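You operate a simulated robot arm through the tools that you are given. There is no shell and no other tool. Be economical: measure what you need, move in short steps, check, and stop when the job is done.

You are at the controls of a simulated two-armed robot. One attempt, no reset.

## Task
Take the cap off the bottle labelled "2" on the top of the cream table and lay it down there.

The check looks at the end state, three seconds after you hand in, the way a careful person would. Anything else that was tipped, shoved, dropped, spilled or broken makes it a failure. A push-on lid holds only when it is set on centred and level and pressed home; a screw cap is set on level and turned clockwise until tight.

## Robot
Two 7-joint arms with two-finger parallel grippers on one trunk, on a base that drives. Base frame: it is fixed to the floor where the robot stands at the start and does not move with it; the origin is under the middle of the robot, x ahead of it, y to its left, z up; the surface under the hand at the start is at about z = 850. Units: mm, rad, N and s.
The left shoulder is at the start at [73, 174, 1184], the right one opposite. With the tool pointing down near the work surface each hand reaches from about 260 to 700 mm from the robot's upright axis, wherever it stands, measured 20 degrees to its own side. Payload 3.6 kg a hand.
Tool frame (each hand has its own): the origin (TCP) lies between the finger pads and is the grasp point; the fingertips stand 30 mm ahead of it; z points along the fingers, y is the line along which they close. Largest opening 110 mm; finger width 20, thickness 10; the body of the gripper, 48 by 112 mm, starts 55 mm behind the TCP.
Orientation is that of the tool frame in the base frame, as a unit quaternion [x, y, z, w]. With the fingers straight down and closing along the base's y, the tool's x points along the base's -x, its y along +y and its z along -z.

## Interface
- The arms move only by the tool nudge_tool. It takes "left_increments", "right_increments" or both (then of equal length, played together; a hand with none holds still); each is a list of rows, each a list of 3 entries, a list of its own where there are three numbers: the turn, a rotation vector about the tool's x, y, z in rad, then the shift along the tool's x, y, z in mm, then the opening, from 0 (shut) to 1 (fully open). In form: [[[ax, ay, az], [tx, ty, tz], grip], ...]. A call has 1 to 8 rows; each row is the pose to reach, as a shift and turn from the pose commanded when the call began, along the tool's axes at that moment. Rows are played at 5 a second. More than 50 mm and 0.15 rad between two rows, or a gripper value outside its range, and nothing of the call is played. A pose out of reach is approached as far as the arm can. The call stops where the force on the tool passes 40 N (or 10 N more than at its start, if that is more) or the arm is blocked; 0.2 s more then pass. Each finger travels about 153 mm/s and halts on what it meets, pressing with about 34 N; the grip force reading is that of the motor and also rises with nothing between the fingers. The clock runs only during rows and for 0.2 s after the last one: add rows that repeat a pose to give the fingers time. It gives the time, the measured TCP pose, the force on the tool (base axes), the opening and the grip force at its end, in the units of the frame above (readings bear some noise), with the torque about the TCP (base axes, N m) and any sound that the robot's microphone picked up, and new pictures: "show" is both (left out), scene, wrist or none (wrist: the cameras of the hands that moved).
- Cameras (640 x 400 px; columns grow to the right, rows downward): "scene" is now at [166.5, -15.3, 1356.5]; the picture's right is [-0.18, -0.98, 0.00], its down [-0.58, 0.10, -0.81] and it looks along [0.79, -0.14, -0.59] (base axes); focal length 244 px, centre (320, 200). "left" rides on the left gripper at [73, -17, -103] in its tool frame; the picture's right is [0.23, 0.97, 0.00], its down [-0.76, 0.18, -0.62] and it looks along [-0.61, 0.14, 0.78] (tool axes); focal length 222 px, centre (320, 200). "right" rides on the right gripper at [72, 17, -103] in its tool frame; the picture's right is [-0.23, 0.97, 0.00], its down [-0.76, -0.18, -0.62] and it looks along [-0.61, -0.14, 0.78] (tool axes); focal length 222 px, centre (320, 200). There is no depth. A picture from a camera that has moved, and an enlarged one, comes with that camera's place and axes in the base frame and with its lens.
- slide_trunk(by): slides the trunk up (or, below 0, down) by that many mm; the arms and the scene camera ride with it, the base frame stays. It gives what a move gives, with no picture.
- drive_base(legs): drives the robot by 1 to 6 legs, each [ahead, left, turn to the left] in mm, mm and rad, along the robot's own axes; the way and the turn of a leg run together, so that a leg with both is an arc; at most 1500 mm and 3.142 rad a leg. The arms and the cameras ride along, it lands a little off, and it stops where it bumps. It gives what a move gives, and a new picture of the scene camera.
- aim_head(pan, tilt): turns the head with the scene camera to pan (to the left, within 1.501 rad either way) and tilt (down, from -0.506 to 1.204), counted from straight ahead of the robot. It gives what a move gives, and a new picture of the scene camera.
- inspect(camera, box): a new picture of the part [left, top, right, bottom] of that camera's present view, enlarged. The clock stands still meanwhile.
- sign_off(): hands the job in; it is judged then, once.

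Work in short steps. Places have to be worked out from the pictures, the camera data and where the tool is seen: move nearer, look again, correct. Check each grasp and each placing, and mend what went wrong. You have 120 turns and 260 pictures in all, those below and enlarged ones among them. Open the grippers and draw the arms clear of the work before you hand the job in, unless the task says otherwise; then end with one line.

The tools are called after "Call:" as name(argument=value, ...) on one line, values as JSON. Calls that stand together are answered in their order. nudge_tool: Moves the arms, as the interface text tells. Its arguments: {"type":"object","properties":{"left_increments":{"type":"array"},"right_increments":{"type":"array"},"show":{"type":"string","enum":["both","scene","wrist","none"]}},"required":[]} The other tools are called the same way: slide_trunk (by) slides the trunk up or down; drive_base (legs) drives the base; aim_head (pan, tilt) turns the head that bears the scene camera; inspect (camera, box) takes an enlarged picture of a part of a camera's view; sign_off () hands the job in.

At the start:

```text
time_s: 0.0
left_tcp_pos: [372.9, 174.4, 1121.1]
left_tcp_rot: [-0.001, 1.0, 0.0, -0.001]
left_force: [-0.3, 0.4, 0.5]
left_torque: [0.02, -0.01, 0.02]
left_opening: 110.1
left_grasp_force: 0.1
right_tcp_pos: [313.5, -152.5, 1194.0]
right_tcp_rot: [0.0, 1.0, 0.0, -0.001]
right_force: [0.0, -1.2, 0.1]
right_torque: [-0.02, 0.04, 0.03]
right_opening: 109.9
right_grasp_force: 0.1
trunk travel left (down, up): [-300.0, 463.0]
robot x, y, heading: [-3.8, -0.6, 0.001]
head pan, tilt: [-0.178, 0.63]
```

scene: 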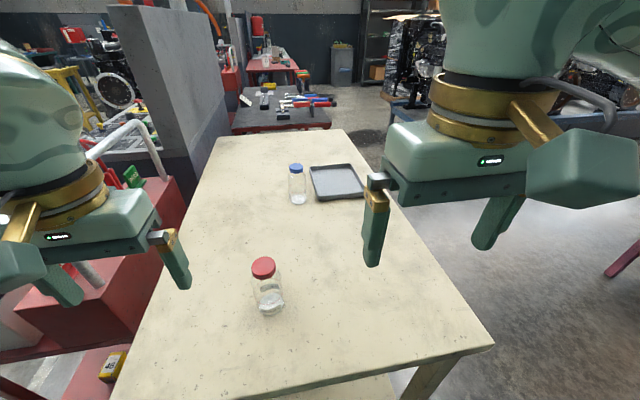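
right: 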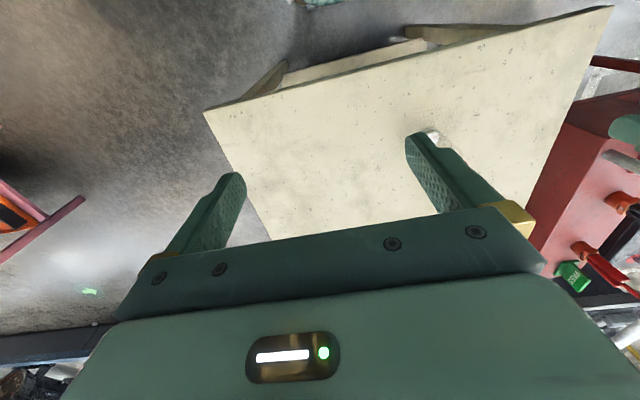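
left: 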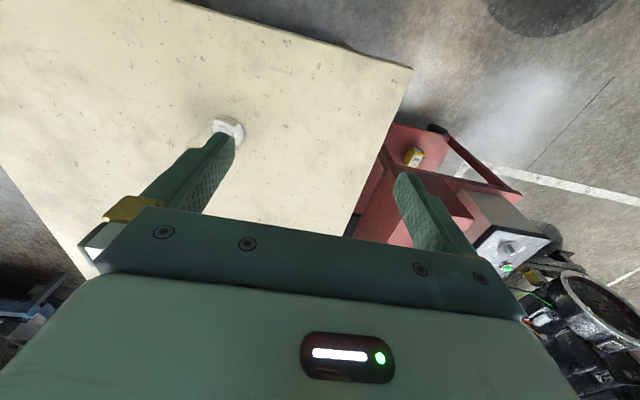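

Two bottles stand on the table, one with a red cap and one with a blue cap. I'll enlarge both to find the label "2".

Call:
inspect(camera="scene", box=[220, 240, 320, 330])

Call:
inspect(camera="scene", box=[260, 150, 370, 220])

```text
4.44 times, centred on (270, 285) of scene
camera zoom: at [166.5, -15.3, 1356.5], right [-0.18, -0.98, 0.0], down [-0.58, 0.1, -0.81], along [0.79, -0.14, -0.59], focal length 1086 px, centre (542, -178)
```

zoom: 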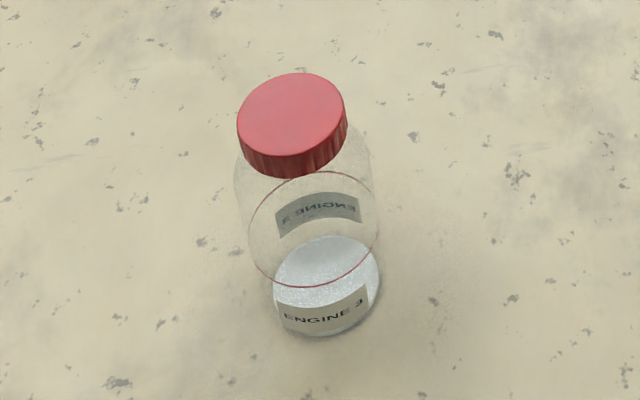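

```text
5.71 times, centred on (315, 185) of scene
camera zoom: at [166.5, -15.3, 1356.5], right [-0.18, -0.98, 0.0], down [-0.58, 0.1, -0.81], along [0.79, -0.14, -0.59], focal length 1396 px, centre (349, 286)
```

zoom: 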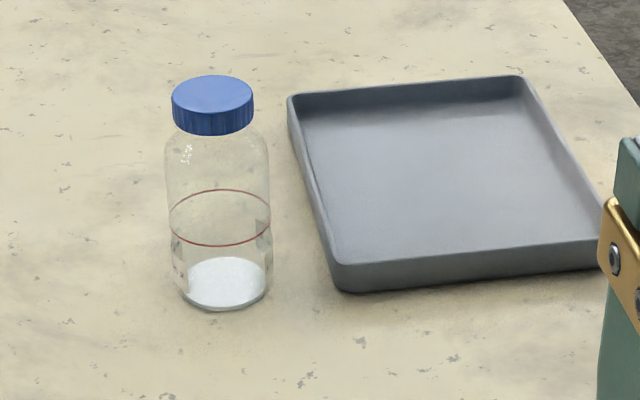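

The red-capped one reads "ENGINE 3" or "2", and the blue one's label is turned away. I'll zoom in more.

Call:
inspect(camera="scene", box=[255, 278, 291, 318])

Call:
inspect(camera="scene", box=[280, 160, 316, 210])

Call:
aim_head(pan=0.2, tilt=0.8)

```text
10.00 times, centred on (273, 298) of scene
camera zoom: at [166.5, -15.3, 1356.5], right [-0.18, -0.98, 0.0], down [-0.58, 0.1, -0.81], along [0.79, -0.14, -0.59], focal length 2443 px, centre (790, -780)
```

zoom: 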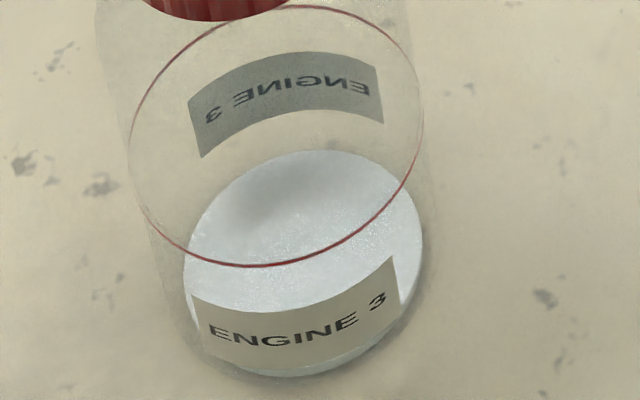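

```text
8.00 times, centred on (298, 185) of scene
camera zoom: at [166.5, -15.3, 1356.5], right [-0.18, -0.98, 0.0], down [-0.58, 0.1, -0.81], along [0.79, -0.14, -0.59], focal length 1954 px, centre (496, 320)
```

zoom: 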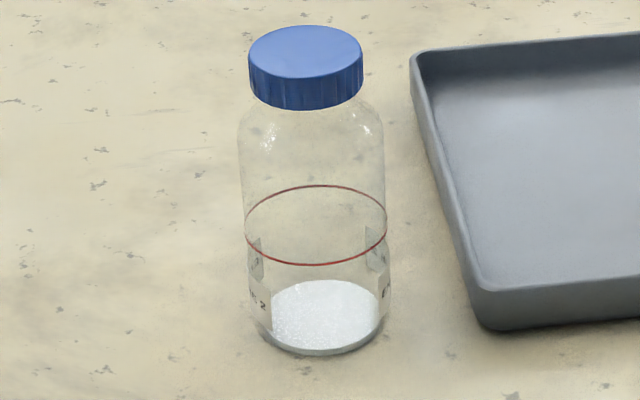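

```text
time_s: 0.8
left_tcp_pos: [371.8, 175.8, 1121.9]
left_tcp_rot: [-0.001, 1.0, 0.0, -0.001]
left_force: [0.0, 0.5, -0.6]
left_torque: [0.0, 0.01, -0.01]
left_opening: 110.0
left_grasp_force: 0.0
right_tcp_pos: [312.9, -152.4, 1193.2]
right_tcp_rot: [0.001, 1.0, 0.0, -0.001]
right_force: [0.2, -0.1, 0.6]
right_torque: [-0.01, -0.01, -0.02]
right_opening: 109.8
right_grasp_force: 0.1
trunk travel left (down, up): [-300.0, 463.0]
robot x, y, heading: [0.3, 1.0, 0.002]
head pan, tilt: [0.201, 0.799]
camera scene: at [159.5, 16.1, 1342.3], right [0.2, -0.98, 0.0], down [-0.7, -0.14, -0.7], along [0.68, 0.14, -0.72], focal length 244 px, centre (320, 200)
```

scene: 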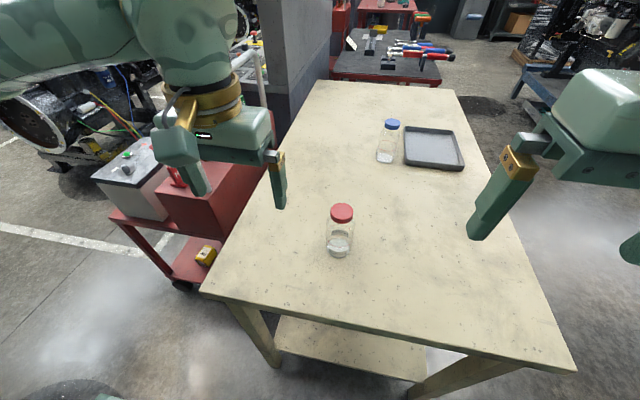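

Red is "ENGINE 3"; the blue one shows "…E 2", so the target is the blue bottle at about (840, -57), too far from here. Next I look down to see the base footprint against the table edge, so I can plan where to stand.

Call:
aim_head(pan=0.0, tilt=1.2)

Call:
aim_head(pan=-0.9, tilt=0.6)

```text
time_s: 1.7
left_tcp_pos: [373.8, 173.8, 1121.8]
left_tcp_rot: [-0.001, 1.0, 0.0, 0.0]
left_force: [-0.8, -0.1, 0.3]
left_torque: [0.02, -0.02, -0.03]
left_opening: 109.8
left_grasp_force: 0.0
right_tcp_pos: [312.0, -152.6, 1191.8]
right_tcp_rot: [0.0, 1.0, 0.0, -0.002]
right_force: [-0.2, 0.2, 0.6]
right_torque: [-0.03, 0.03, 0.01]
right_opening: 110.0
right_grasp_force: 0.1
trunk travel left (down, up): [-300.0, 463.0]
robot x, y, heading: [2.4, -2.7, 0.002]
head pan, tilt: [0.0, 1.201]
camera scene: at [136.4, 0.1, 1314.6], right [0.0, -1.0, 0.0], down [-0.93, 0.0, -0.36], along [0.36, 0.0, -0.93], focal length 244 px, centre (320, 200)
```

scene: 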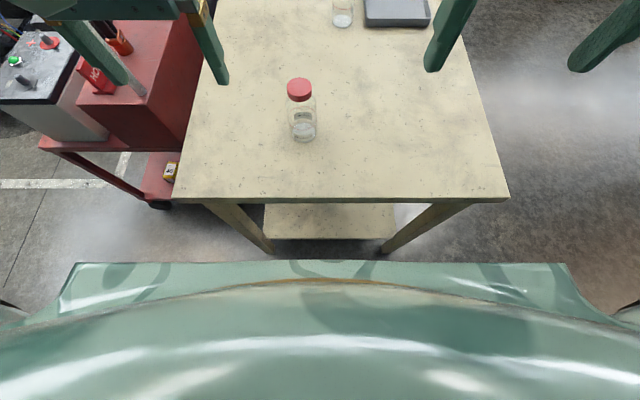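

```text
time_s: 2.9
left_tcp_pos: [373.4, 174.8, 1122.5]
left_tcp_rot: [-0.001, 1.0, 0.0, 0.0]
left_force: [0.0, 0.1, -0.2]
left_torque: [-0.02, 0.01, 0.01]
left_opening: 109.8
left_grasp_force: 0.1
right_tcp_pos: [313.5, -153.1, 1192.5]
right_tcp_rot: [-0.001, 1.0, 0.0, -0.001]
right_force: [-1.2, 0.3, -0.2]
right_torque: [-0.03, -0.01, 0.01]
right_opening: 110.1
right_grasp_force: 0.0
trunk travel left (down, up): [-300.0, 463.0]
robot x, y, heading: [0.2, -3.2, 0.001]
head pan, tilt: [-0.901, 0.6]
camera scene: at [135.4, -69.1, 1359.1], right [-0.78, -0.62, 0.0], down [-0.35, 0.44, -0.82], along [0.51, -0.65, -0.57], focal length 244 px, centre (320, 200)
```

scene: 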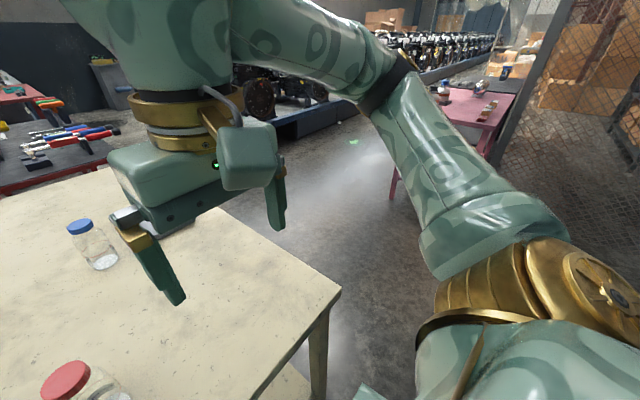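

The right side of the table is the nearer way to the bottle (edge at about y = -383). I'll check that floor before driving.

Call:
aim_head(pan=-1.5, tilt=0.9)

```text
time_s: 3.9
left_tcp_pos: [373.2, 174.4, 1123.4]
left_tcp_rot: [-0.001, 1.0, 0.0, -0.001]
left_force: [-0.3, -0.5, -0.2]
left_torque: [0.02, 0.02, 0.01]
left_opening: 109.7
left_grasp_force: 0.0
right_tcp_pos: [314.5, -152.4, 1192.8]
right_tcp_rot: [0.0, 1.0, 0.0, -0.001]
right_force: [0.5, 0.0, -0.1]
right_torque: [0.01, 0.02, 0.0]
right_opening: 109.7
right_grasp_force: 0.0
trunk travel left (down, up): [-300.0, 463.0]
robot x, y, heading: [-0.6, 2.2, 0.003]
head pan, tilt: [-1.499, 0.901]
camera scene: at [85.9, -75.2, 1334.4], right [-1.0, -0.07, 0.0], down [-0.06, 0.78, -0.62], along [0.04, -0.62, -0.78], focal length 244 px, centre (320, 200)
```

scene: 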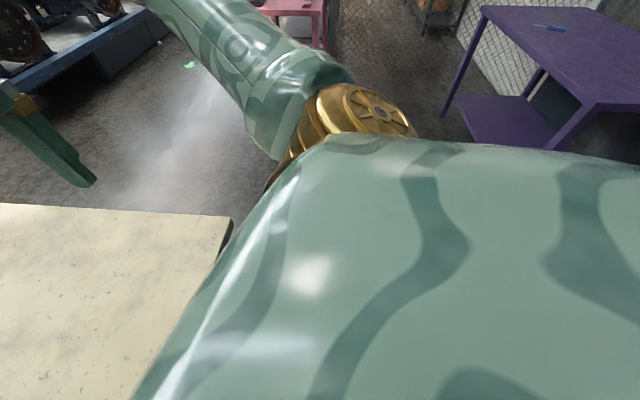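

The floor to the right is clear to about y = -2000. I'll drive right, ahead, then turn left to face the table's right side.

Call:
drive_base(legs=[[0, -1100, 0], [840, 0, 0], [0, 0, 1.571]])

Call:
aim_head(pan=0.0, tilt=0.75)

```text
time_s: 17.4
left_tcp_pos: [654.8, -731.4, 1121.5]
left_tcp_rot: [0.712, -0.702, 0.0, 0.0]
left_force: [1.1, 0.8, -1.1]
left_torque: [0.01, 0.0, -0.01]
left_opening: 110.1
left_grasp_force: 0.0
right_tcp_pos: [981.9, -788.8, 1192.8]
right_tcp_rot: [0.711, -0.703, 0.0, 0.0]
right_force: [-0.4, 0.0, -0.3]
right_torque: [0.0, 0.0, 0.03]
right_opening: 110.0
right_grasp_force: 0.0
trunk travel left (down, up): [-300.0, 463.0]
robot x, y, heading: [832.8, -1102.5, 1.579]
head pan, tilt: [-1.499, 0.901]
camera scene: at [908.1, -1017.7, 1334.4], right [0.08, -1.0, 0.0], down [-0.78, -0.06, -0.62], along [0.62, 0.05, -0.78], focal length 244 px, centre (320, 200)
```

scene: 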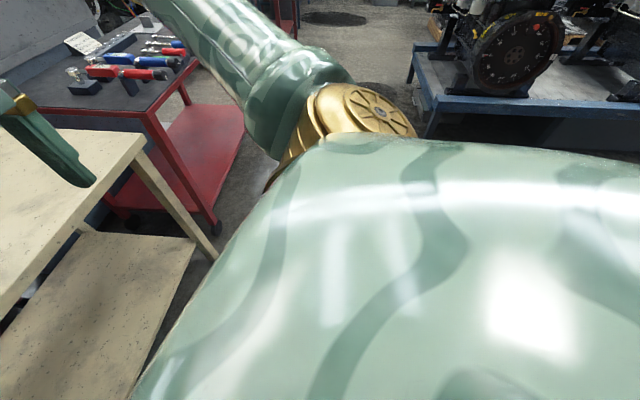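

```text
time_s: 19.0
left_tcp_pos: [653.5, -730.4, 1122.0]
left_tcp_rot: [0.711, -0.703, 0.0, 0.001]
left_force: [-0.2, -1.2, 0.8]
left_torque: [-0.02, -0.01, 0.02]
left_opening: 110.0
left_grasp_force: 0.1
right_tcp_pos: [982.4, -788.9, 1192.5]
right_tcp_rot: [0.711, -0.704, 0.001, 0.001]
right_force: [1.6, 0.4, 0.7]
right_torque: [-0.01, 0.02, -0.01]
right_opening: 110.0
right_grasp_force: 0.1
trunk travel left (down, up): [-300.0, 463.0]
robot x, y, heading: [832.9, -1102.1, 1.58]
head pan, tilt: [0.0, 0.75]
camera scene: at [832.3, -941.0, 1346.2], right [1.0, 0.01, 0.0], down [0.01, -0.68, -0.73], along [-0.01, 0.73, -0.68], focal length 244 px, centre (320, 200)
```

scene: 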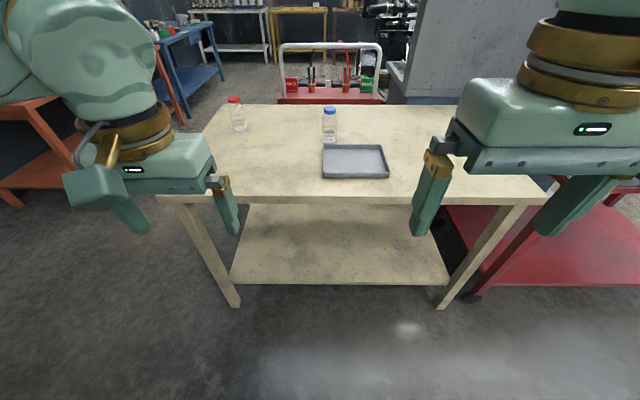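

The table edge sits at about y = -396 and the bottle at about (858, -76), cap top z ≈ 994. I'll approach to about 300 mm from the edge, shifted a little left so that the right hand faces the cap, then check the label.

Call:
drive_base(legs=[[395, 60, 0]])

Call:
aim_head(pan=-0.1, tilt=0.8)

Call:
inspect(camera="scene", box=[310, 70, 430, 190])

```text
time_s: 21.5
left_tcp_pos: [586.5, -337.5, 1122.0]
left_tcp_rot: [0.713, -0.701, 0.0, 0.0]
left_force: [-1.0, 0.6, -0.7]
left_torque: [0.0, -0.02, 0.04]
left_opening: 110.1
left_grasp_force: 0.0
right_tcp_pos: [914.6, -391.5, 1193.2]
right_tcp_rot: [0.713, -0.701, 0.001, 0.001]
right_force: [0.2, 0.4, 0.2]
right_torque: [-0.01, 0.03, 0.02]
right_opening: 109.8
right_grasp_force: 0.0
trunk travel left (down, up): [-300.0, 463.0]
robot x, y, heading: [768.2, -710.4, 1.591]
head pan, tilt: [0.0, 0.75]
camera scene: at [766.7, -545.3, 1346.1], right [1.0, 0.02, 0.0], down [0.01, -0.68, -0.73], along [-0.01, 0.73, -0.68], focal length 244 px, centre (320, 200)
```

scene: 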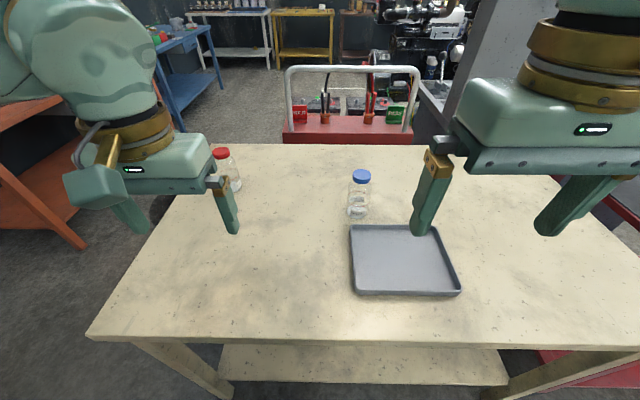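

```text
time_s: 22.2
left_tcp_pos: [586.3, -338.8, 1122.0]
left_tcp_rot: [0.714, -0.7, 0.001, 0.001]
left_force: [-0.2, -0.1, -0.3]
left_torque: [-0.04, 0.0, 0.05]
left_opening: 110.0
left_grasp_force: 0.0
right_tcp_pos: [916.0, -392.2, 1193.0]
right_tcp_rot: [0.713, -0.701, 0.0, 0.001]
right_force: [-0.2, -0.2, 0.3]
right_torque: [-0.02, 0.02, 0.0]
right_opening: 110.2
right_grasp_force: 0.0
trunk travel left (down, up): [-300.0, 463.0]
robot x, y, heading: [768.5, -706.8, 1.588]
head pan, tilt: [-0.099, 0.799]
camera scene: at [774.9, -548.7, 1342.3], right [1.0, -0.08, 0.0], down [-0.06, -0.71, -0.7], along [0.06, 0.69, -0.72], focal length 244 px, centre (320, 200)
```

scene: 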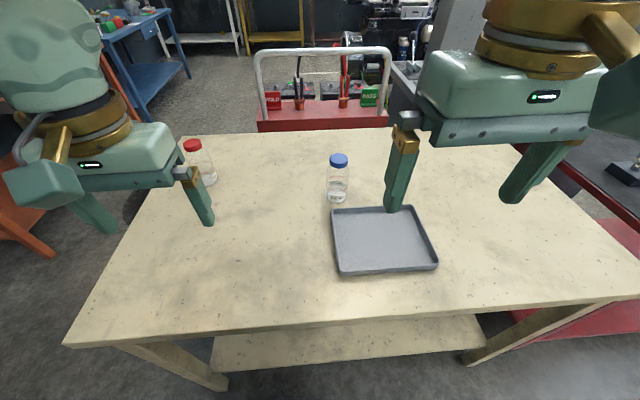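

```text
3.33 times, centred on (370, 130) of scene
camera zoom: at [774.9, -548.7, 1342.3], right [1.0, -0.08, 0.0], down [-0.06, -0.71, -0.7], along [0.06, 0.69, -0.72], focal length 814 px, centre (153, 433)
```

zoom: 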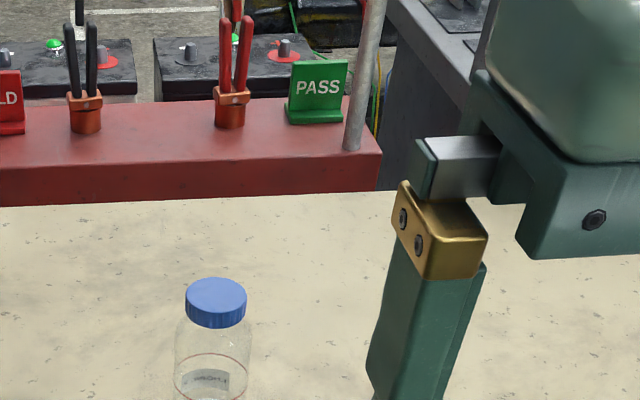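

Call:
inspect(camera="scene", box=[316, 145, 360, 210])

Call:
inspect(camera="scene", box=[175, 130, 225, 195])

```text
6.15 times, centred on (338, 178) of scene
camera zoom: at [774.9, -548.7, 1342.3], right [1.0, -0.08, 0.0], down [-0.06, -0.71, -0.7], along [0.06, 0.69, -0.72], focal length 1503 px, centre (209, 338)
```

zoom: 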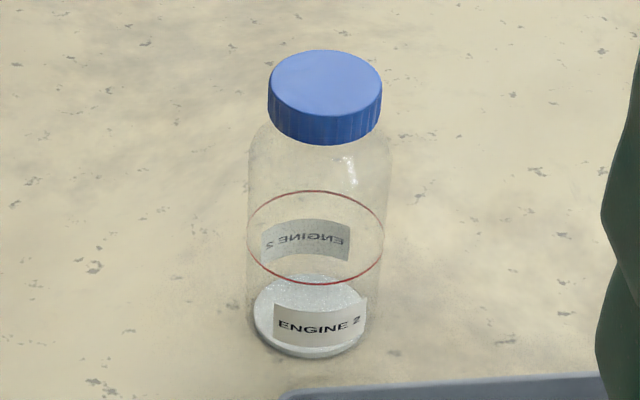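

```text
6.15 times, centred on (200, 162) of scene
camera zoom: at [774.9, -548.7, 1342.3], right [1.0, -0.08, 0.0], down [-0.06, -0.71, -0.7], along [0.06, 0.69, -0.72], focal length 1503 px, centre (1058, 431)
```

zoom: 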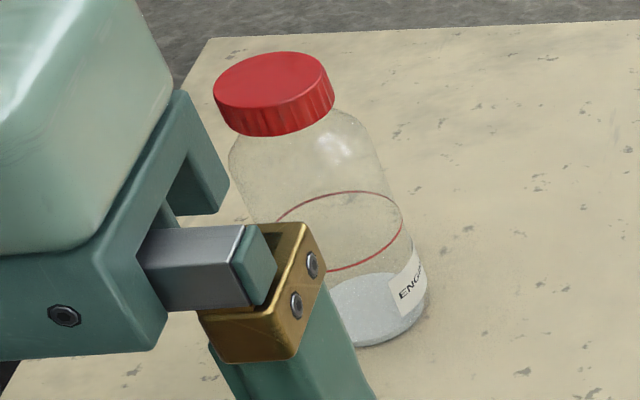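

Confirmed: blue is "ENGINE 2", at about (861, -62), cap top z ≈ 982. I'll bring the left hand to a pregrasp pose, pitched about 35° below horizontal and 140 mm short of the bottle body.

Call:
nudge_tool(left_increments=[[[0.0312, -0.1172, 0.0599], [-21.5, -27.8, 18.1], 1], [[0.0624, -0.2344, 0.1198], [-43, -55.6, 36.2], 1], [[0.0936, -0.3516, 0.1797], [-64.4, -83.4, 54.4], 1], [[0.1248, -0.4688, 0.2396], [-85.9, -111.2, 72.5], 1], [[0.156, -0.586, 0.2995], [-107.4, -139, 90.6], 1], [[0.1872, -0.7032, 0.3594], [-128.9, -166.9, 108.7], 1], [[0.2184, -0.8204, 0.4193], [-150.3, -194.7, 126.9], 1], [[0.2496, -0.9376, 0.4792], [-171.8, -222.5, 145], 1]])

```text
time_s: 24.0
left_tcp_pos: [793.5, -172.7, 986.8]
left_tcp_rot: [-0.472, 0.766, 0.222, 0.376]
left_force: [0.4, -0.9, 1.1]
left_torque: [0.0, -0.02, 0.0]
left_opening: 110.1
left_grasp_force: 0.1
left hand out of reach, approached as far as the arm can: row 8
right_tcp_pos: [917.4, -393.1, 1191.8]
right_tcp_rot: [0.713, -0.701, -0.001, 0.0]
right_force: [0.1, 0.4, -0.2]
right_torque: [-0.01, 0.02, 0.02]
right_opening: 110.1
right_grasp_force: 0.0
trunk travel left (down, up): [-300.0, 463.0]
robot x, y, heading: [765.4, -710.1, 1.587]
head pan, tilt: [-0.099, 0.799]
camera scene: at [775.5, -549.2, 1342.4], right [1.0, -0.08, 0.0], down [-0.06, -0.71, -0.7], along [0.06, 0.69, -0.72], focal length 244 px, centre (320, 200)
camera left: at [751.8, -292.1, 993.0], right [-0.93, 0.32, -0.19], down [-0.18, 0.07, 0.98], along [0.32, 0.95, -0.01], focal length 222 px, centre (320, 200)
```

scene: 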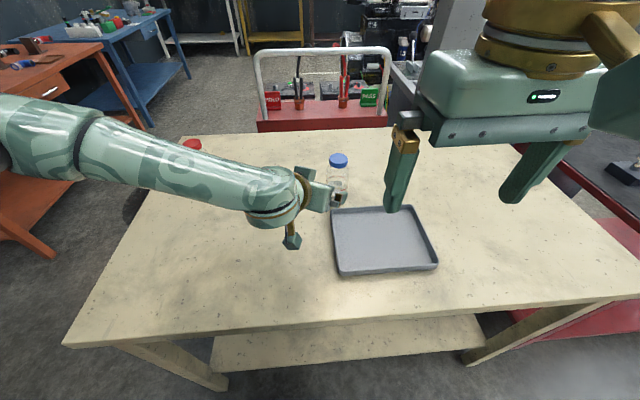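
left: 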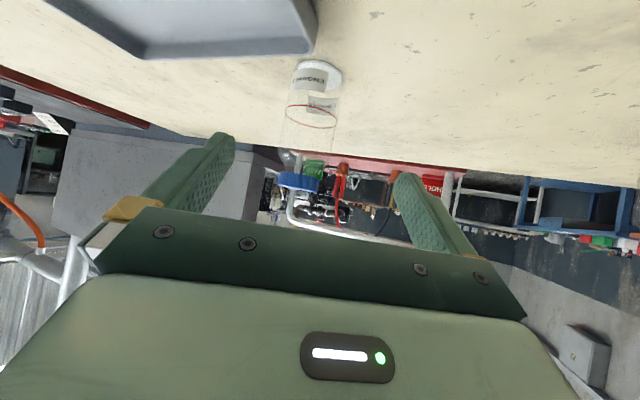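

That pose hits a limit: the forearm comes in from the left, so a greater yaw toward +x should suit the wrist. I'll yaw another 0.44 rad and shift the pregrasp to match.

Call:
nudge_tool(left_increments=[[[0.09, 0, 0.063], [-1.7, 11, 6.8], 1], [[0.18, 0, 0.126], [-3.4, 22, 13.6], 1], [[0.27, 0, 0.189], [-5.2, 32.6, 20.4], 1], [[0.36, 0, 0.2526], [-6.9, 43.5, 27.2], 1]])

```text
time_s: 25.0
left_tcp_pos: [765.7, -129.8, 973.0]
left_tcp_rot: [-0.299, 0.846, 0.126, 0.423]
left_force: [0.0, 0.2, 0.4]
left_torque: [0.01, 0.0, -0.01]
left_opening: 109.8
left_grasp_force: 0.1
right_tcp_pos: [915.8, -391.7, 1193.7]
right_tcp_rot: [0.714, -0.701, 0.0, 0.001]
right_force: [-0.7, 0.0, 0.8]
right_torque: [0.03, 0.0, 0.02]
right_opening: 109.9
right_grasp_force: 0.1
trunk travel left (down, up): [-300.0, 463.0]
robot x, y, heading: [767.1, -707.0, 1.586]
head pan, tilt: [-0.099, 0.799]
camera scene: at [775.1, -548.4, 1342.2], right [1.0, -0.08, 0.0], down [-0.06, -0.71, -0.7], along [0.06, 0.69, -0.72], focal length 244 px, centre (320, 200)
camera left: at [677.4, -219.9, 978.6], right [-0.7, 0.68, -0.22], down [-0.15, 0.15, 0.98], along [0.69, 0.72, 0.0], focal length 222 px, centre (320, 200)
```

scene: 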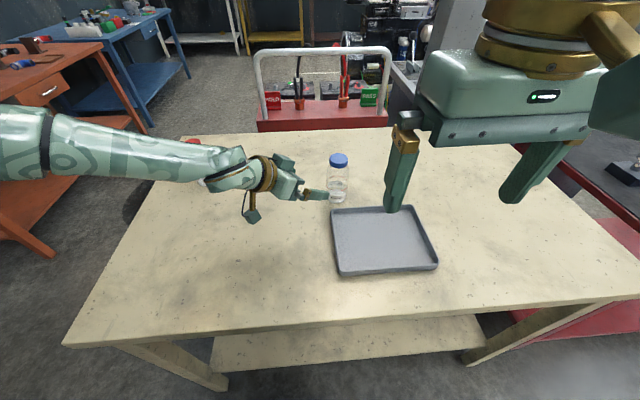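
left: 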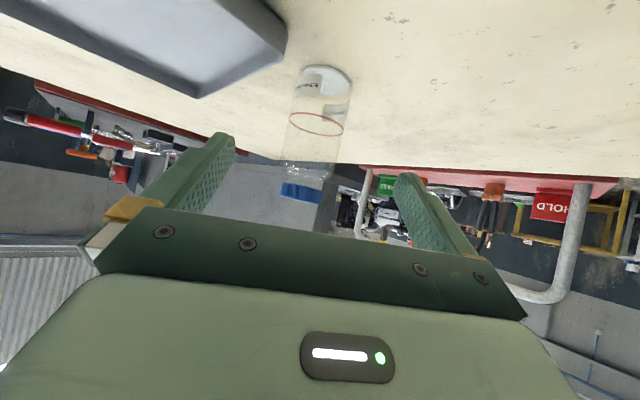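

From the left camera the bottle works out at (862, -60), which agrees. I'll go in with open fingers, keeping the palm about 14 mm clear of the bottle.

Call:
nudge_tool(left_increments=[[[0, 0, 0], [-2, -0.3, 31], 1], [[0, 0, 0], [-4, -0.5, 62], 1], [[0, 0, 0], [-6, -0.7, 94], 1], [[0, 0, 0], [-7.9, -0.9, 125], 1]])

Call:
inspect(camera="scene", box=[290, 130, 390, 220])

```text
time_s: 26.0
left_tcp_pos: [851.2, -69.2, 902.4]
left_tcp_rot: [-0.3, 0.846, 0.127, 0.422]
left_force: [0.4, -0.4, -0.8]
left_torque: [-0.01, 0.0, 0.01]
left_opening: 110.1
left_grasp_force: 0.0
right_tcp_pos: [916.5, -392.4, 1193.2]
right_tcp_rot: [0.713, -0.701, -0.001, 0.0]
right_force: [-0.1, -0.5, -0.2]
right_torque: [-0.01, 0.03, -0.03]
right_opening: 109.9
right_grasp_force: 0.1
trunk travel left (down, up): [-300.0, 463.0]
robot x, y, heading: [767.9, -708.4, 1.592]
head pan, tilt: [-0.099, 0.799]
camera scene: at [776.3, -548.4, 1342.2], right [1.0, -0.08, 0.0], down [-0.06, -0.71, -0.7], along [0.06, 0.69, -0.72], focal length 244 px, centre (320, 200)
camera left: at [761.8, -158.1, 908.5], right [-0.7, 0.68, -0.22], down [-0.15, 0.15, 0.98], along [0.69, 0.72, 0.0], focal length 222 px, centre (320, 200)
```

scene: 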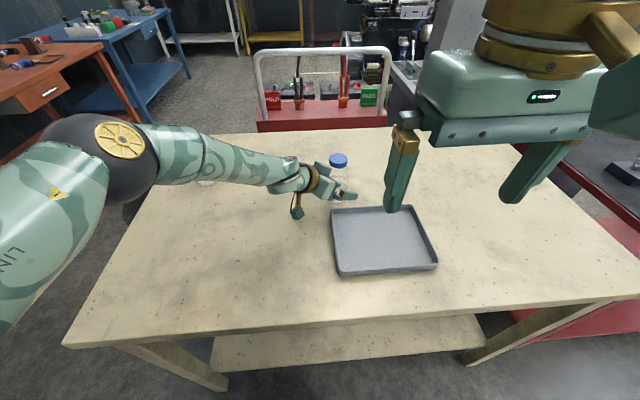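
left: 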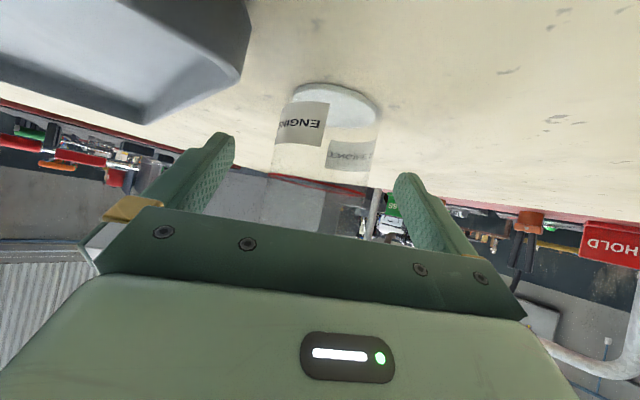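

```text
4.44 times, centred on (340, 175) of scene
camera zoom: at [776.3, -548.4, 1342.2], right [1.0, -0.08, 0.0], down [-0.06, -0.71, -0.7], along [0.06, 0.69, -0.72], focal length 1086 px, centre (231, 311)
```

zoom: 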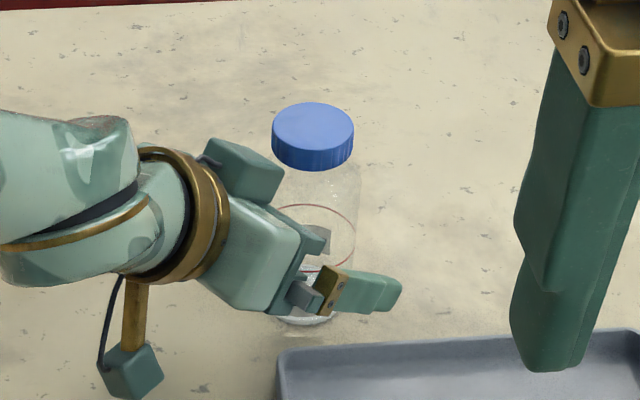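

The bottle is centred between the fingers. Closing the left hand on it.

Call:
nudge_tool(left_increments=[[[0, 0, 0], [0, 0, 0], 0.75], [[0, 0, 0], [0, 0, 0], 0.6], [[0, 0, 0], [0, 0, 0], 0.4], [[0, 0, 0], [0, 0, 0], 0.4]])

Call:
inspect(camera="scene", box=[290, 130, 390, 220])

```text
time_s: 27.0
left_tcp_pos: [849.6, -69.6, 902.7]
left_tcp_rot: [-0.299, 0.846, 0.126, 0.422]
left_force: [0.6, -0.1, 0.1]
left_torque: [0.03, 0.06, 0.02]
left_opening: 57.9
left_grasp_force: 34.0
right_tcp_pos: [915.5, -392.6, 1193.8]
right_tcp_rot: [0.713, -0.701, 0.001, 0.001]
right_force: [-0.5, -1.4, 0.2]
right_torque: [0.01, 0.0, 0.01]
right_opening: 110.0
right_grasp_force: 0.0
trunk travel left (down, up): [-300.0, 463.0]
robot x, y, heading: [771.3, -709.9, 1.592]
head pan, tilt: [-0.099, 0.799]
camera scene: at [775.1, -548.5, 1342.2], right [1.0, -0.08, 0.0], down [-0.06, -0.71, -0.7], along [0.06, 0.69, -0.72], focal length 244 px, centre (320, 200)
camera left: at [760.5, -158.3, 908.6], right [-0.7, 0.68, -0.22], down [-0.15, 0.15, 0.98], along [0.69, 0.72, 0.0], focal length 222 px, centre (320, 200)
```

scene: 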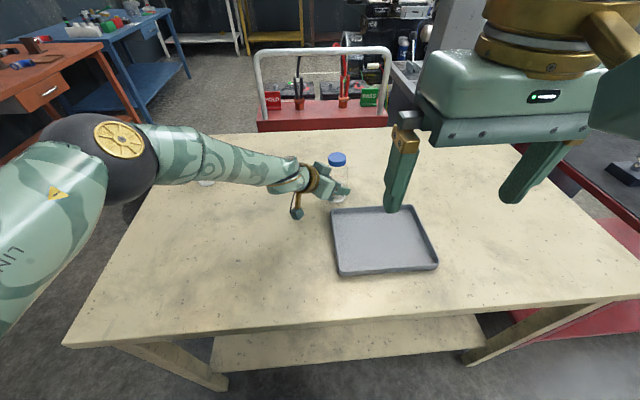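
left: 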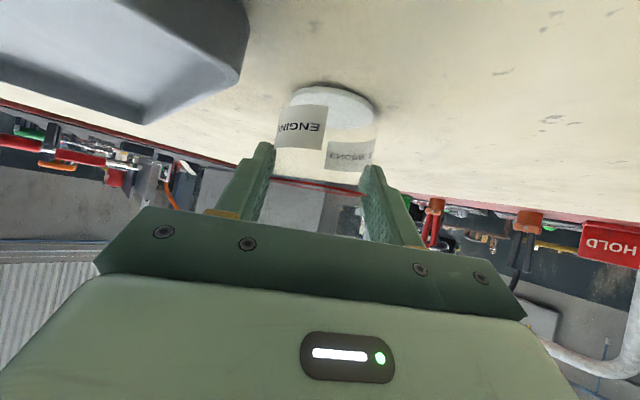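

```text
4.44 times, centred on (340, 175) of scene
camera zoom: at [775.1, -548.5, 1342.2], right [1.0, -0.08, 0.0], down [-0.06, -0.71, -0.7], along [0.06, 0.69, -0.72], focal length 1086 px, centre (231, 311)
```

zoom: 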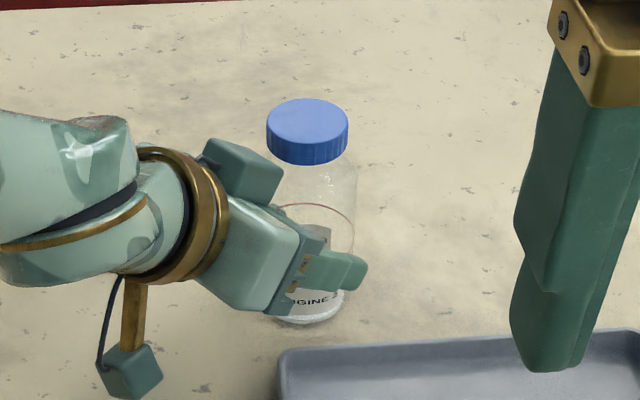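

The grip reads 58 mm and 34 N, but the cap seems to have shifted in the picture. I'll look closer for tilt.

Call:
inspect(camera="scene", box=[316, 145, 360, 210])

Call:
inspect(camera="left", box=[220, 60, 420, 240])

```text
6.15 times, centred on (338, 178) of scene
camera zoom: at [775.1, -548.5, 1342.2], right [1.0, -0.08, 0.0], down [-0.06, -0.71, -0.7], along [0.06, 0.69, -0.72], focal length 1503 px, centre (209, 338)
```

zoom: 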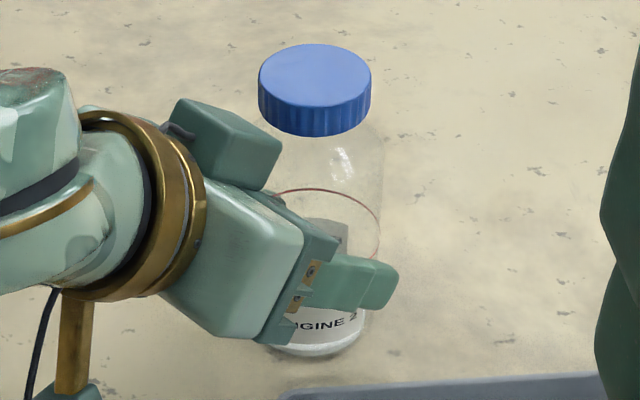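

```text
2.22 times, centred on (320, 150) of left
camera zoom: at [760.5, -158.3, 908.6], right [-0.7, 0.68, -0.22], down [-0.15, 0.15, 0.98], along [0.69, 0.72, 0.0], focal length 494 px, centre (320, 311)
```

zoom: 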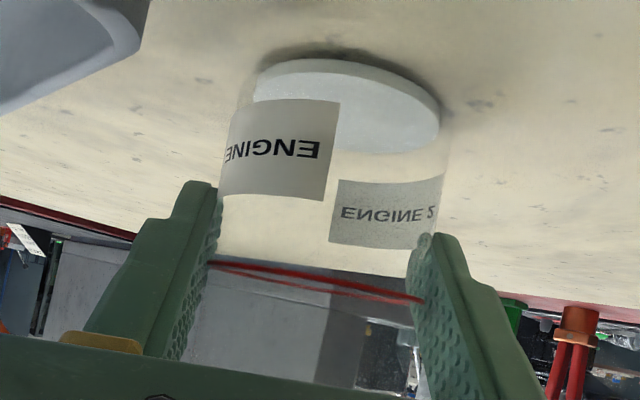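

The bottle leans about 2.3° because the closing axis is not quite level. I'll roll the left hand by 0.04 rad to set it upright.

Call:
nudge_tool(left_increments=[[[-0.0122, 0, 0.0158], [0, 0, 0], 0.4], [[-0.0244, 0, 0.0317], [0, 0, 0], 0.4], [[-0.0244, 0, 0.0317], [0, 0, 0], 0.4]], show="none")

Call:
inspect(camera="scene", box=[316, 145, 360, 210])

```text
time_s: 27.8
left_tcp_pos: [849.4, -69.6, 903.1]
left_tcp_rot: [-0.291, 0.849, 0.143, 0.417]
left_force: [-0.4, -0.7, -0.6]
left_torque: [-0.03, -0.02, -0.02]
left_opening: 58.2
left_grasp_force: 34.1
right_tcp_pos: [916.2, -392.4, 1192.7]
right_tcp_rot: [0.713, -0.701, 0.001, -0.001]
right_force: [0.0, 0.8, 0.1]
right_torque: [0.0, 0.0, 0.04]
right_opening: 110.3
right_grasp_force: 0.1
trunk travel left (down, up): [-300.0, 463.0]
robot x, y, heading: [769.2, -707.1, 1.59]
head pan, tilt: [-0.099, 0.799]
```

```text
6.15 times, centred on (338, 178) of scene
camera zoom: at [775.2, -548.4, 1342.2], right [1.0, -0.08, 0.0], down [-0.06, -0.71, -0.7], along [0.06, 0.69, -0.72], focal length 1503 px, centre (209, 338)
```

zoom: 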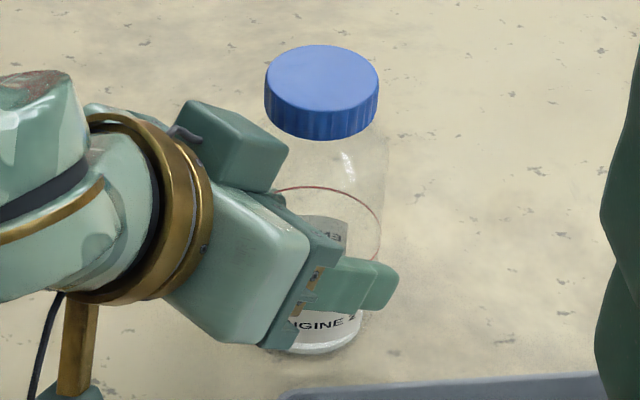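

Bottle upright now; cap axis at about (860, -60). I'll bring the right hand above the cap, yawed so its fingers close across the left hand's direction, and look from there.

Call:
nudge_tool(right_increments=[[[0, 0, 0.1175], [-41.6, 6.2, 10], 1], [[0, 0, 0.235], [-83.2, 12.4, 20], 1], [[0, 0, 0.3525], [-125, 18.6, 31], 1], [[0, 0, 0.47], [-166.5, 24.8, 41], 1], [[0, 0, 0.5875], [-208, 31, 51], 1], [[0, 0, 0.705], [-250, 37.3, 62], 1], [[0, 0, 0.8225], [-291, 43.5, 72], 1], [[0, 0, 0.94], [-333, 49.7, 82], 1]])

```text
time_s: 29.6
left_tcp_pos: [847.8, -68.3, 903.0]
left_tcp_rot: [-0.292, 0.849, 0.142, 0.417]
left_force: [-0.9, -0.6, 0.7]
left_torque: [0.0, -0.03, -0.02]
left_opening: 57.8
left_grasp_force: 33.9
right_tcp_pos: [859.2, -60.3, 1109.6]
right_tcp_rot: [-0.321, 0.947, -0.002, 0.0]
right_force: [0.0, -0.3, -0.1]
right_torque: [-0.02, -0.04, -0.01]
right_opening: 109.8
right_grasp_force: 0.0
trunk travel left (down, up): [-300.0, 463.0]
robot x, y, heading: [770.1, -706.5, 1.587]
head pan, tilt: [-0.099, 0.799]
camera scene: at [772.6, -547.0, 1342.0], right [1.0, -0.08, 0.0], down [-0.06, -0.72, -0.7], along [0.06, 0.69, -0.72], focal length 244 px, centre (320, 200)
camera right: at [788.7, -90.1, 1211.2], right [-0.41, 0.91, 0.0], down [0.71, 0.32, 0.62], along [0.57, 0.25, -0.78], focal length 222 px, centre (320, 200)
```

scene: 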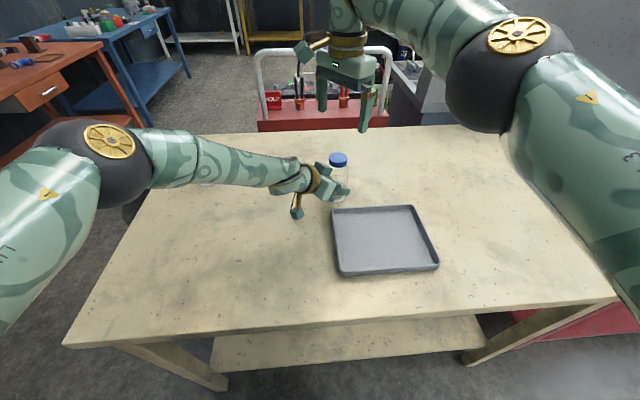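
right: 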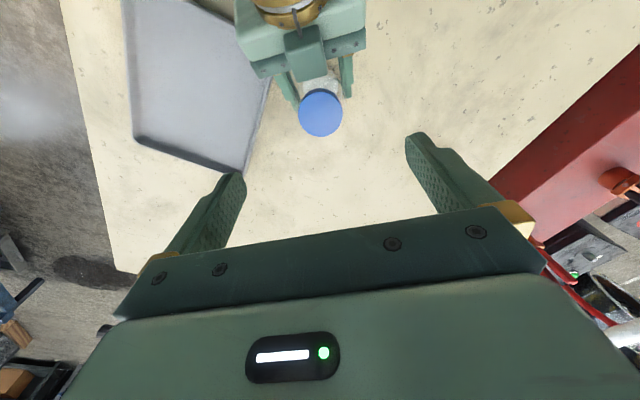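

The right camera puts the cap within 2 mm of the tool axis. I'll check how near the left gripper's block comes.

Call:
inspect(camera="right", box=[230, 0, 410, 150])

```text
2.67 times, centred on (320, 75) of right
camera zoom: at [788.7, -90.1, 1211.2], right [-0.41, 0.91, 0.0], down [0.71, 0.32, 0.62], along [0.57, 0.25, -0.78], focal length 592 px, centre (320, 533)
```

zoom: 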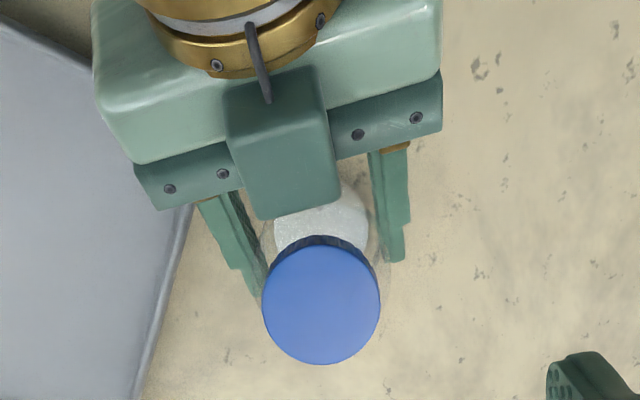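

Gap between cap and block is about 9 mm, so I'll keep the turns within ±38° of this yaw. Descending with moderately open fingers to just around the cap.

Call:
nudge_tool(right_increments=[[[0, 0, 0], [0.8, 0.7, 35], 0.65], [[0, 0, 0], [1.7, 1.4, 70], 0.65], [[0, 0, 0], [1.7, 1.4, 95], 0.65], [[0, 0, 0], [1.7, 1.4, 115], 0.65]])

Call:
inspect(camera="scene", box=[290, 120, 390, 210])

Call:
inspect(camera="right", box=[210, 30, 430, 210])

```text
time_s: 30.6
left_tcp_pos: [848.9, -68.2, 904.0]
left_tcp_rot: [-0.291, 0.849, 0.144, 0.416]
left_force: [0.5, -0.8, -0.9]
left_torque: [-0.01, -0.01, -0.01]
left_opening: 57.9
left_grasp_force: 34.3
right_tcp_pos: [855.8, -59.6, 995.7]
right_tcp_rot: [-0.319, 0.948, 0.001, -0.001]
right_force: [-1.0, 0.2, 0.5]
right_torque: [0.02, 0.02, 0.01]
right_opening: 71.5
right_grasp_force: 0.1
trunk travel left (down, up): [-300.0, 463.0]
robot x, y, heading: [767.4, -707.7, 1.591]
head pan, tilt: [-0.099, 0.799]
camera scene: at [775.0, -548.1, 1342.2], right [1.0, -0.08, 0.0], down [-0.06, -0.72, -0.7], along [0.06, 0.69, -0.72], focal length 244 px, centre (320, 200)
camera right: at [788.2, -90.1, 1097.3], right [-0.41, 0.91, 0.0], down [0.71, 0.32, 0.62], along [0.57, 0.25, -0.78], focal length 222 px, centre (320, 200)
```

scene: 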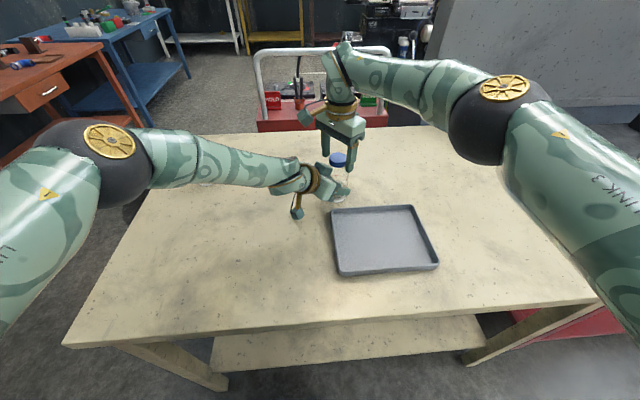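
right: 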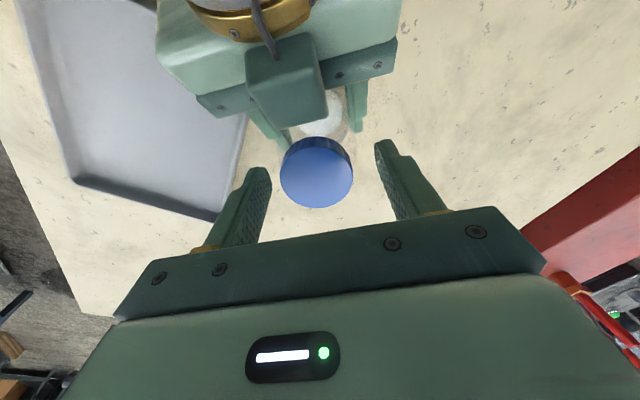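

```text
4.44 times, centred on (340, 165) of scene
camera zoom: at [775.0, -548.1, 1342.2], right [1.0, -0.08, 0.0], down [-0.06, -0.72, -0.7], along [0.06, 0.69, -0.72], focal length 1086 px, centre (231, 356)
```

zoom: 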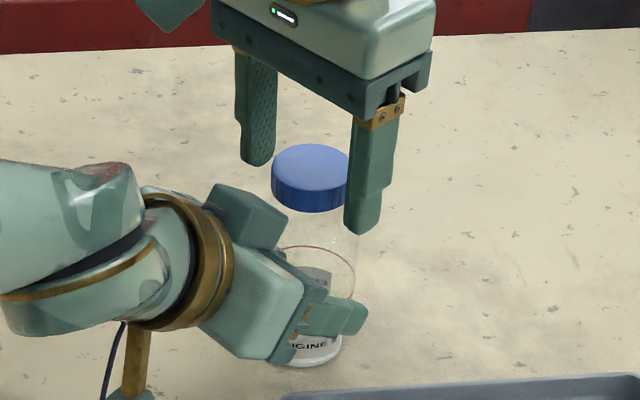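

```text
2.22 times, centred on (320, 120) of right
camera zoom: at [788.2, -90.1, 1097.3], right [-0.41, 0.91, 0.0], down [0.71, 0.32, 0.62], along [0.57, 0.25, -0.78], focal length 494 px, centre (320, 378)
```

zoom: 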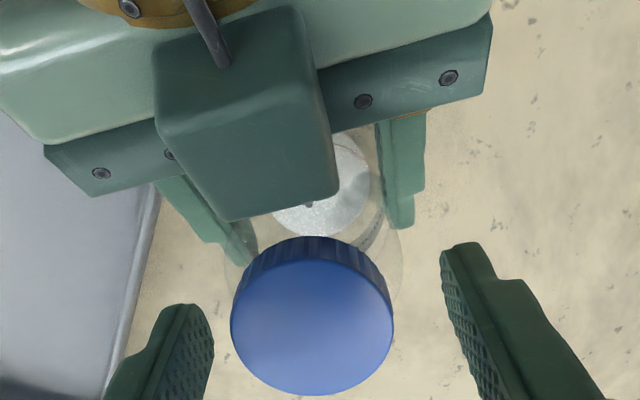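

The cap lies about 3 mm toward +x of the tool axis. I'll shift, narrow the fingers, and wind back clockwise 0.62 rad loosely before gripping.

Call:
nudge_tool(right_increments=[[[0, 0, 0], [3, -1, 1], 0.5], [[0, 0, 0.13], [3, -1, 1], 0.5], [[0, 0, 0.26], [3, -1, 1], 0.5], [[0, 0, 0.39], [3, -1, 1], 0.5], [[0, 0, 0.52], [3, -1, 1], 0.5], [[0, 0, 0.62], [3, -1, 1], 0.5]])

Call:
inspect(camera="right", box=[210, 30, 430, 210])

```text
time_s: 32.0
left_tcp_pos: [850.0, -69.3, 903.1]
left_tcp_rot: [-0.291, 0.849, 0.143, 0.417]
left_force: [0.1, 0.0, -0.2]
left_torque: [0.0, 0.01, 0.01]
left_opening: 58.2
left_grasp_force: 33.9
right_tcp_pos: [856.6, -62.3, 993.9]
right_tcp_rot: [-0.014, 1.0, -0.001, 0.0]
right_force: [-0.3, 0.9, -0.4]
right_torque: [0.01, 0.02, 0.02]
right_opening: 54.8
right_grasp_force: 0.1
trunk travel left (down, up): [-300.0, 463.0]
robot x, y, heading: [767.6, -704.7, 1.592]
head pan, tilt: [-0.099, 0.799]
camera scene: at [775.0, -548.2, 1342.2], right [1.0, -0.08, 0.0], down [-0.06, -0.71, -0.7], along [0.06, 0.69, -0.72], focal length 244 px, centre (320, 200)
camera right: at [782.2, -47.5, 1096.3], right [0.2, 0.98, 0.0], down [0.77, -0.16, 0.62], along [0.61, -0.13, -0.78], focal length 222 px, centre (320, 200)
```

scene: 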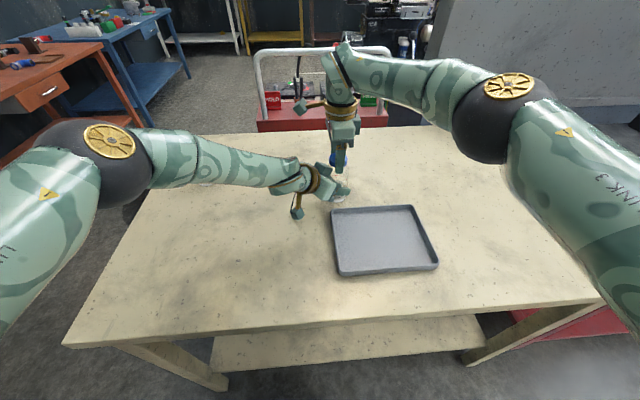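
right: 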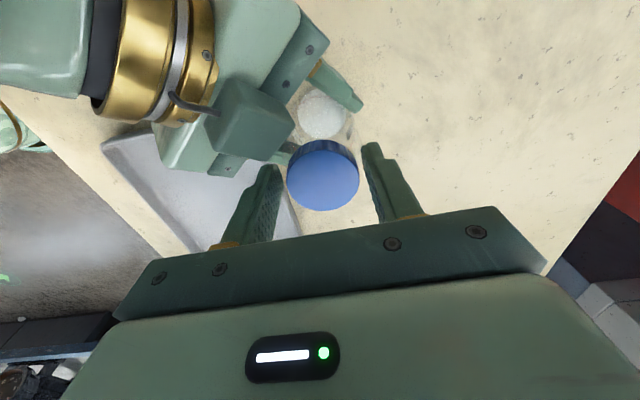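

```text
2.22 times, centred on (320, 120) of right
camera zoom: at [782.2, -47.5, 1096.3], right [0.2, 0.98, 0.0], down [0.77, -0.16, 0.62], along [0.61, -0.13, -0.78], focal length 494 px, centre (320, 378)
```

zoom: 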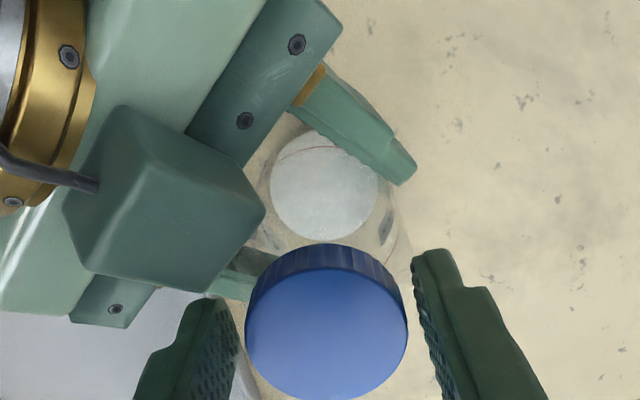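

Cap is centred within ~2.5 mm. I'll correct and close on it.

Call:
nudge_tool(right_increments=[[[0, 0, 0], [1, 1.7, 0], 0.47], [[0, 0, 0], [1, 1.7, 0], 0.35], [[0, 0, 0], [1, 1.7, 0], 0.3], [[0, 0, 0], [1, 1.7, 0], 0.3]], show="wrist")

```text
time_s: 33.0
left_tcp_pos: [849.2, -68.2, 903.6]
left_tcp_rot: [-0.292, 0.849, 0.144, 0.417]
left_force: [-2.1, 9.2, -0.6]
left_torque: [-0.64, -0.16, 0.07]
left_opening: 58.2
left_grasp_force: 33.8
right_tcp_pos: [856.3, -61.6, 993.7]
right_tcp_rot: [-0.013, 1.0, 0.0, 0.0]
right_force: [1.9, -8.9, 1.2]
right_torque: [-0.23, -0.04, 0.0]
right_opening: 48.1
right_grasp_force: 33.4
trunk travel left (down, up): [-300.0, 463.0]
robot x, y, heading: [765.6, -707.0, 1.588]
head pan, tilt: [-0.099, 0.799]
camera right: at [781.4, -45.6, 1096.4], right [0.2, 0.98, 0.0], down [0.77, -0.15, 0.62], along [0.61, -0.13, -0.78], focal length 222 px, centre (320, 200)
```

right: 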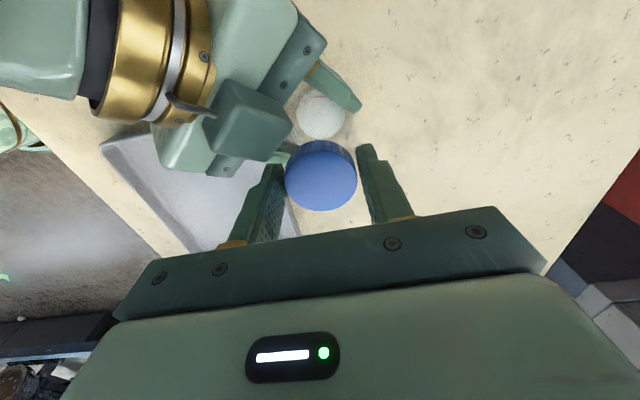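

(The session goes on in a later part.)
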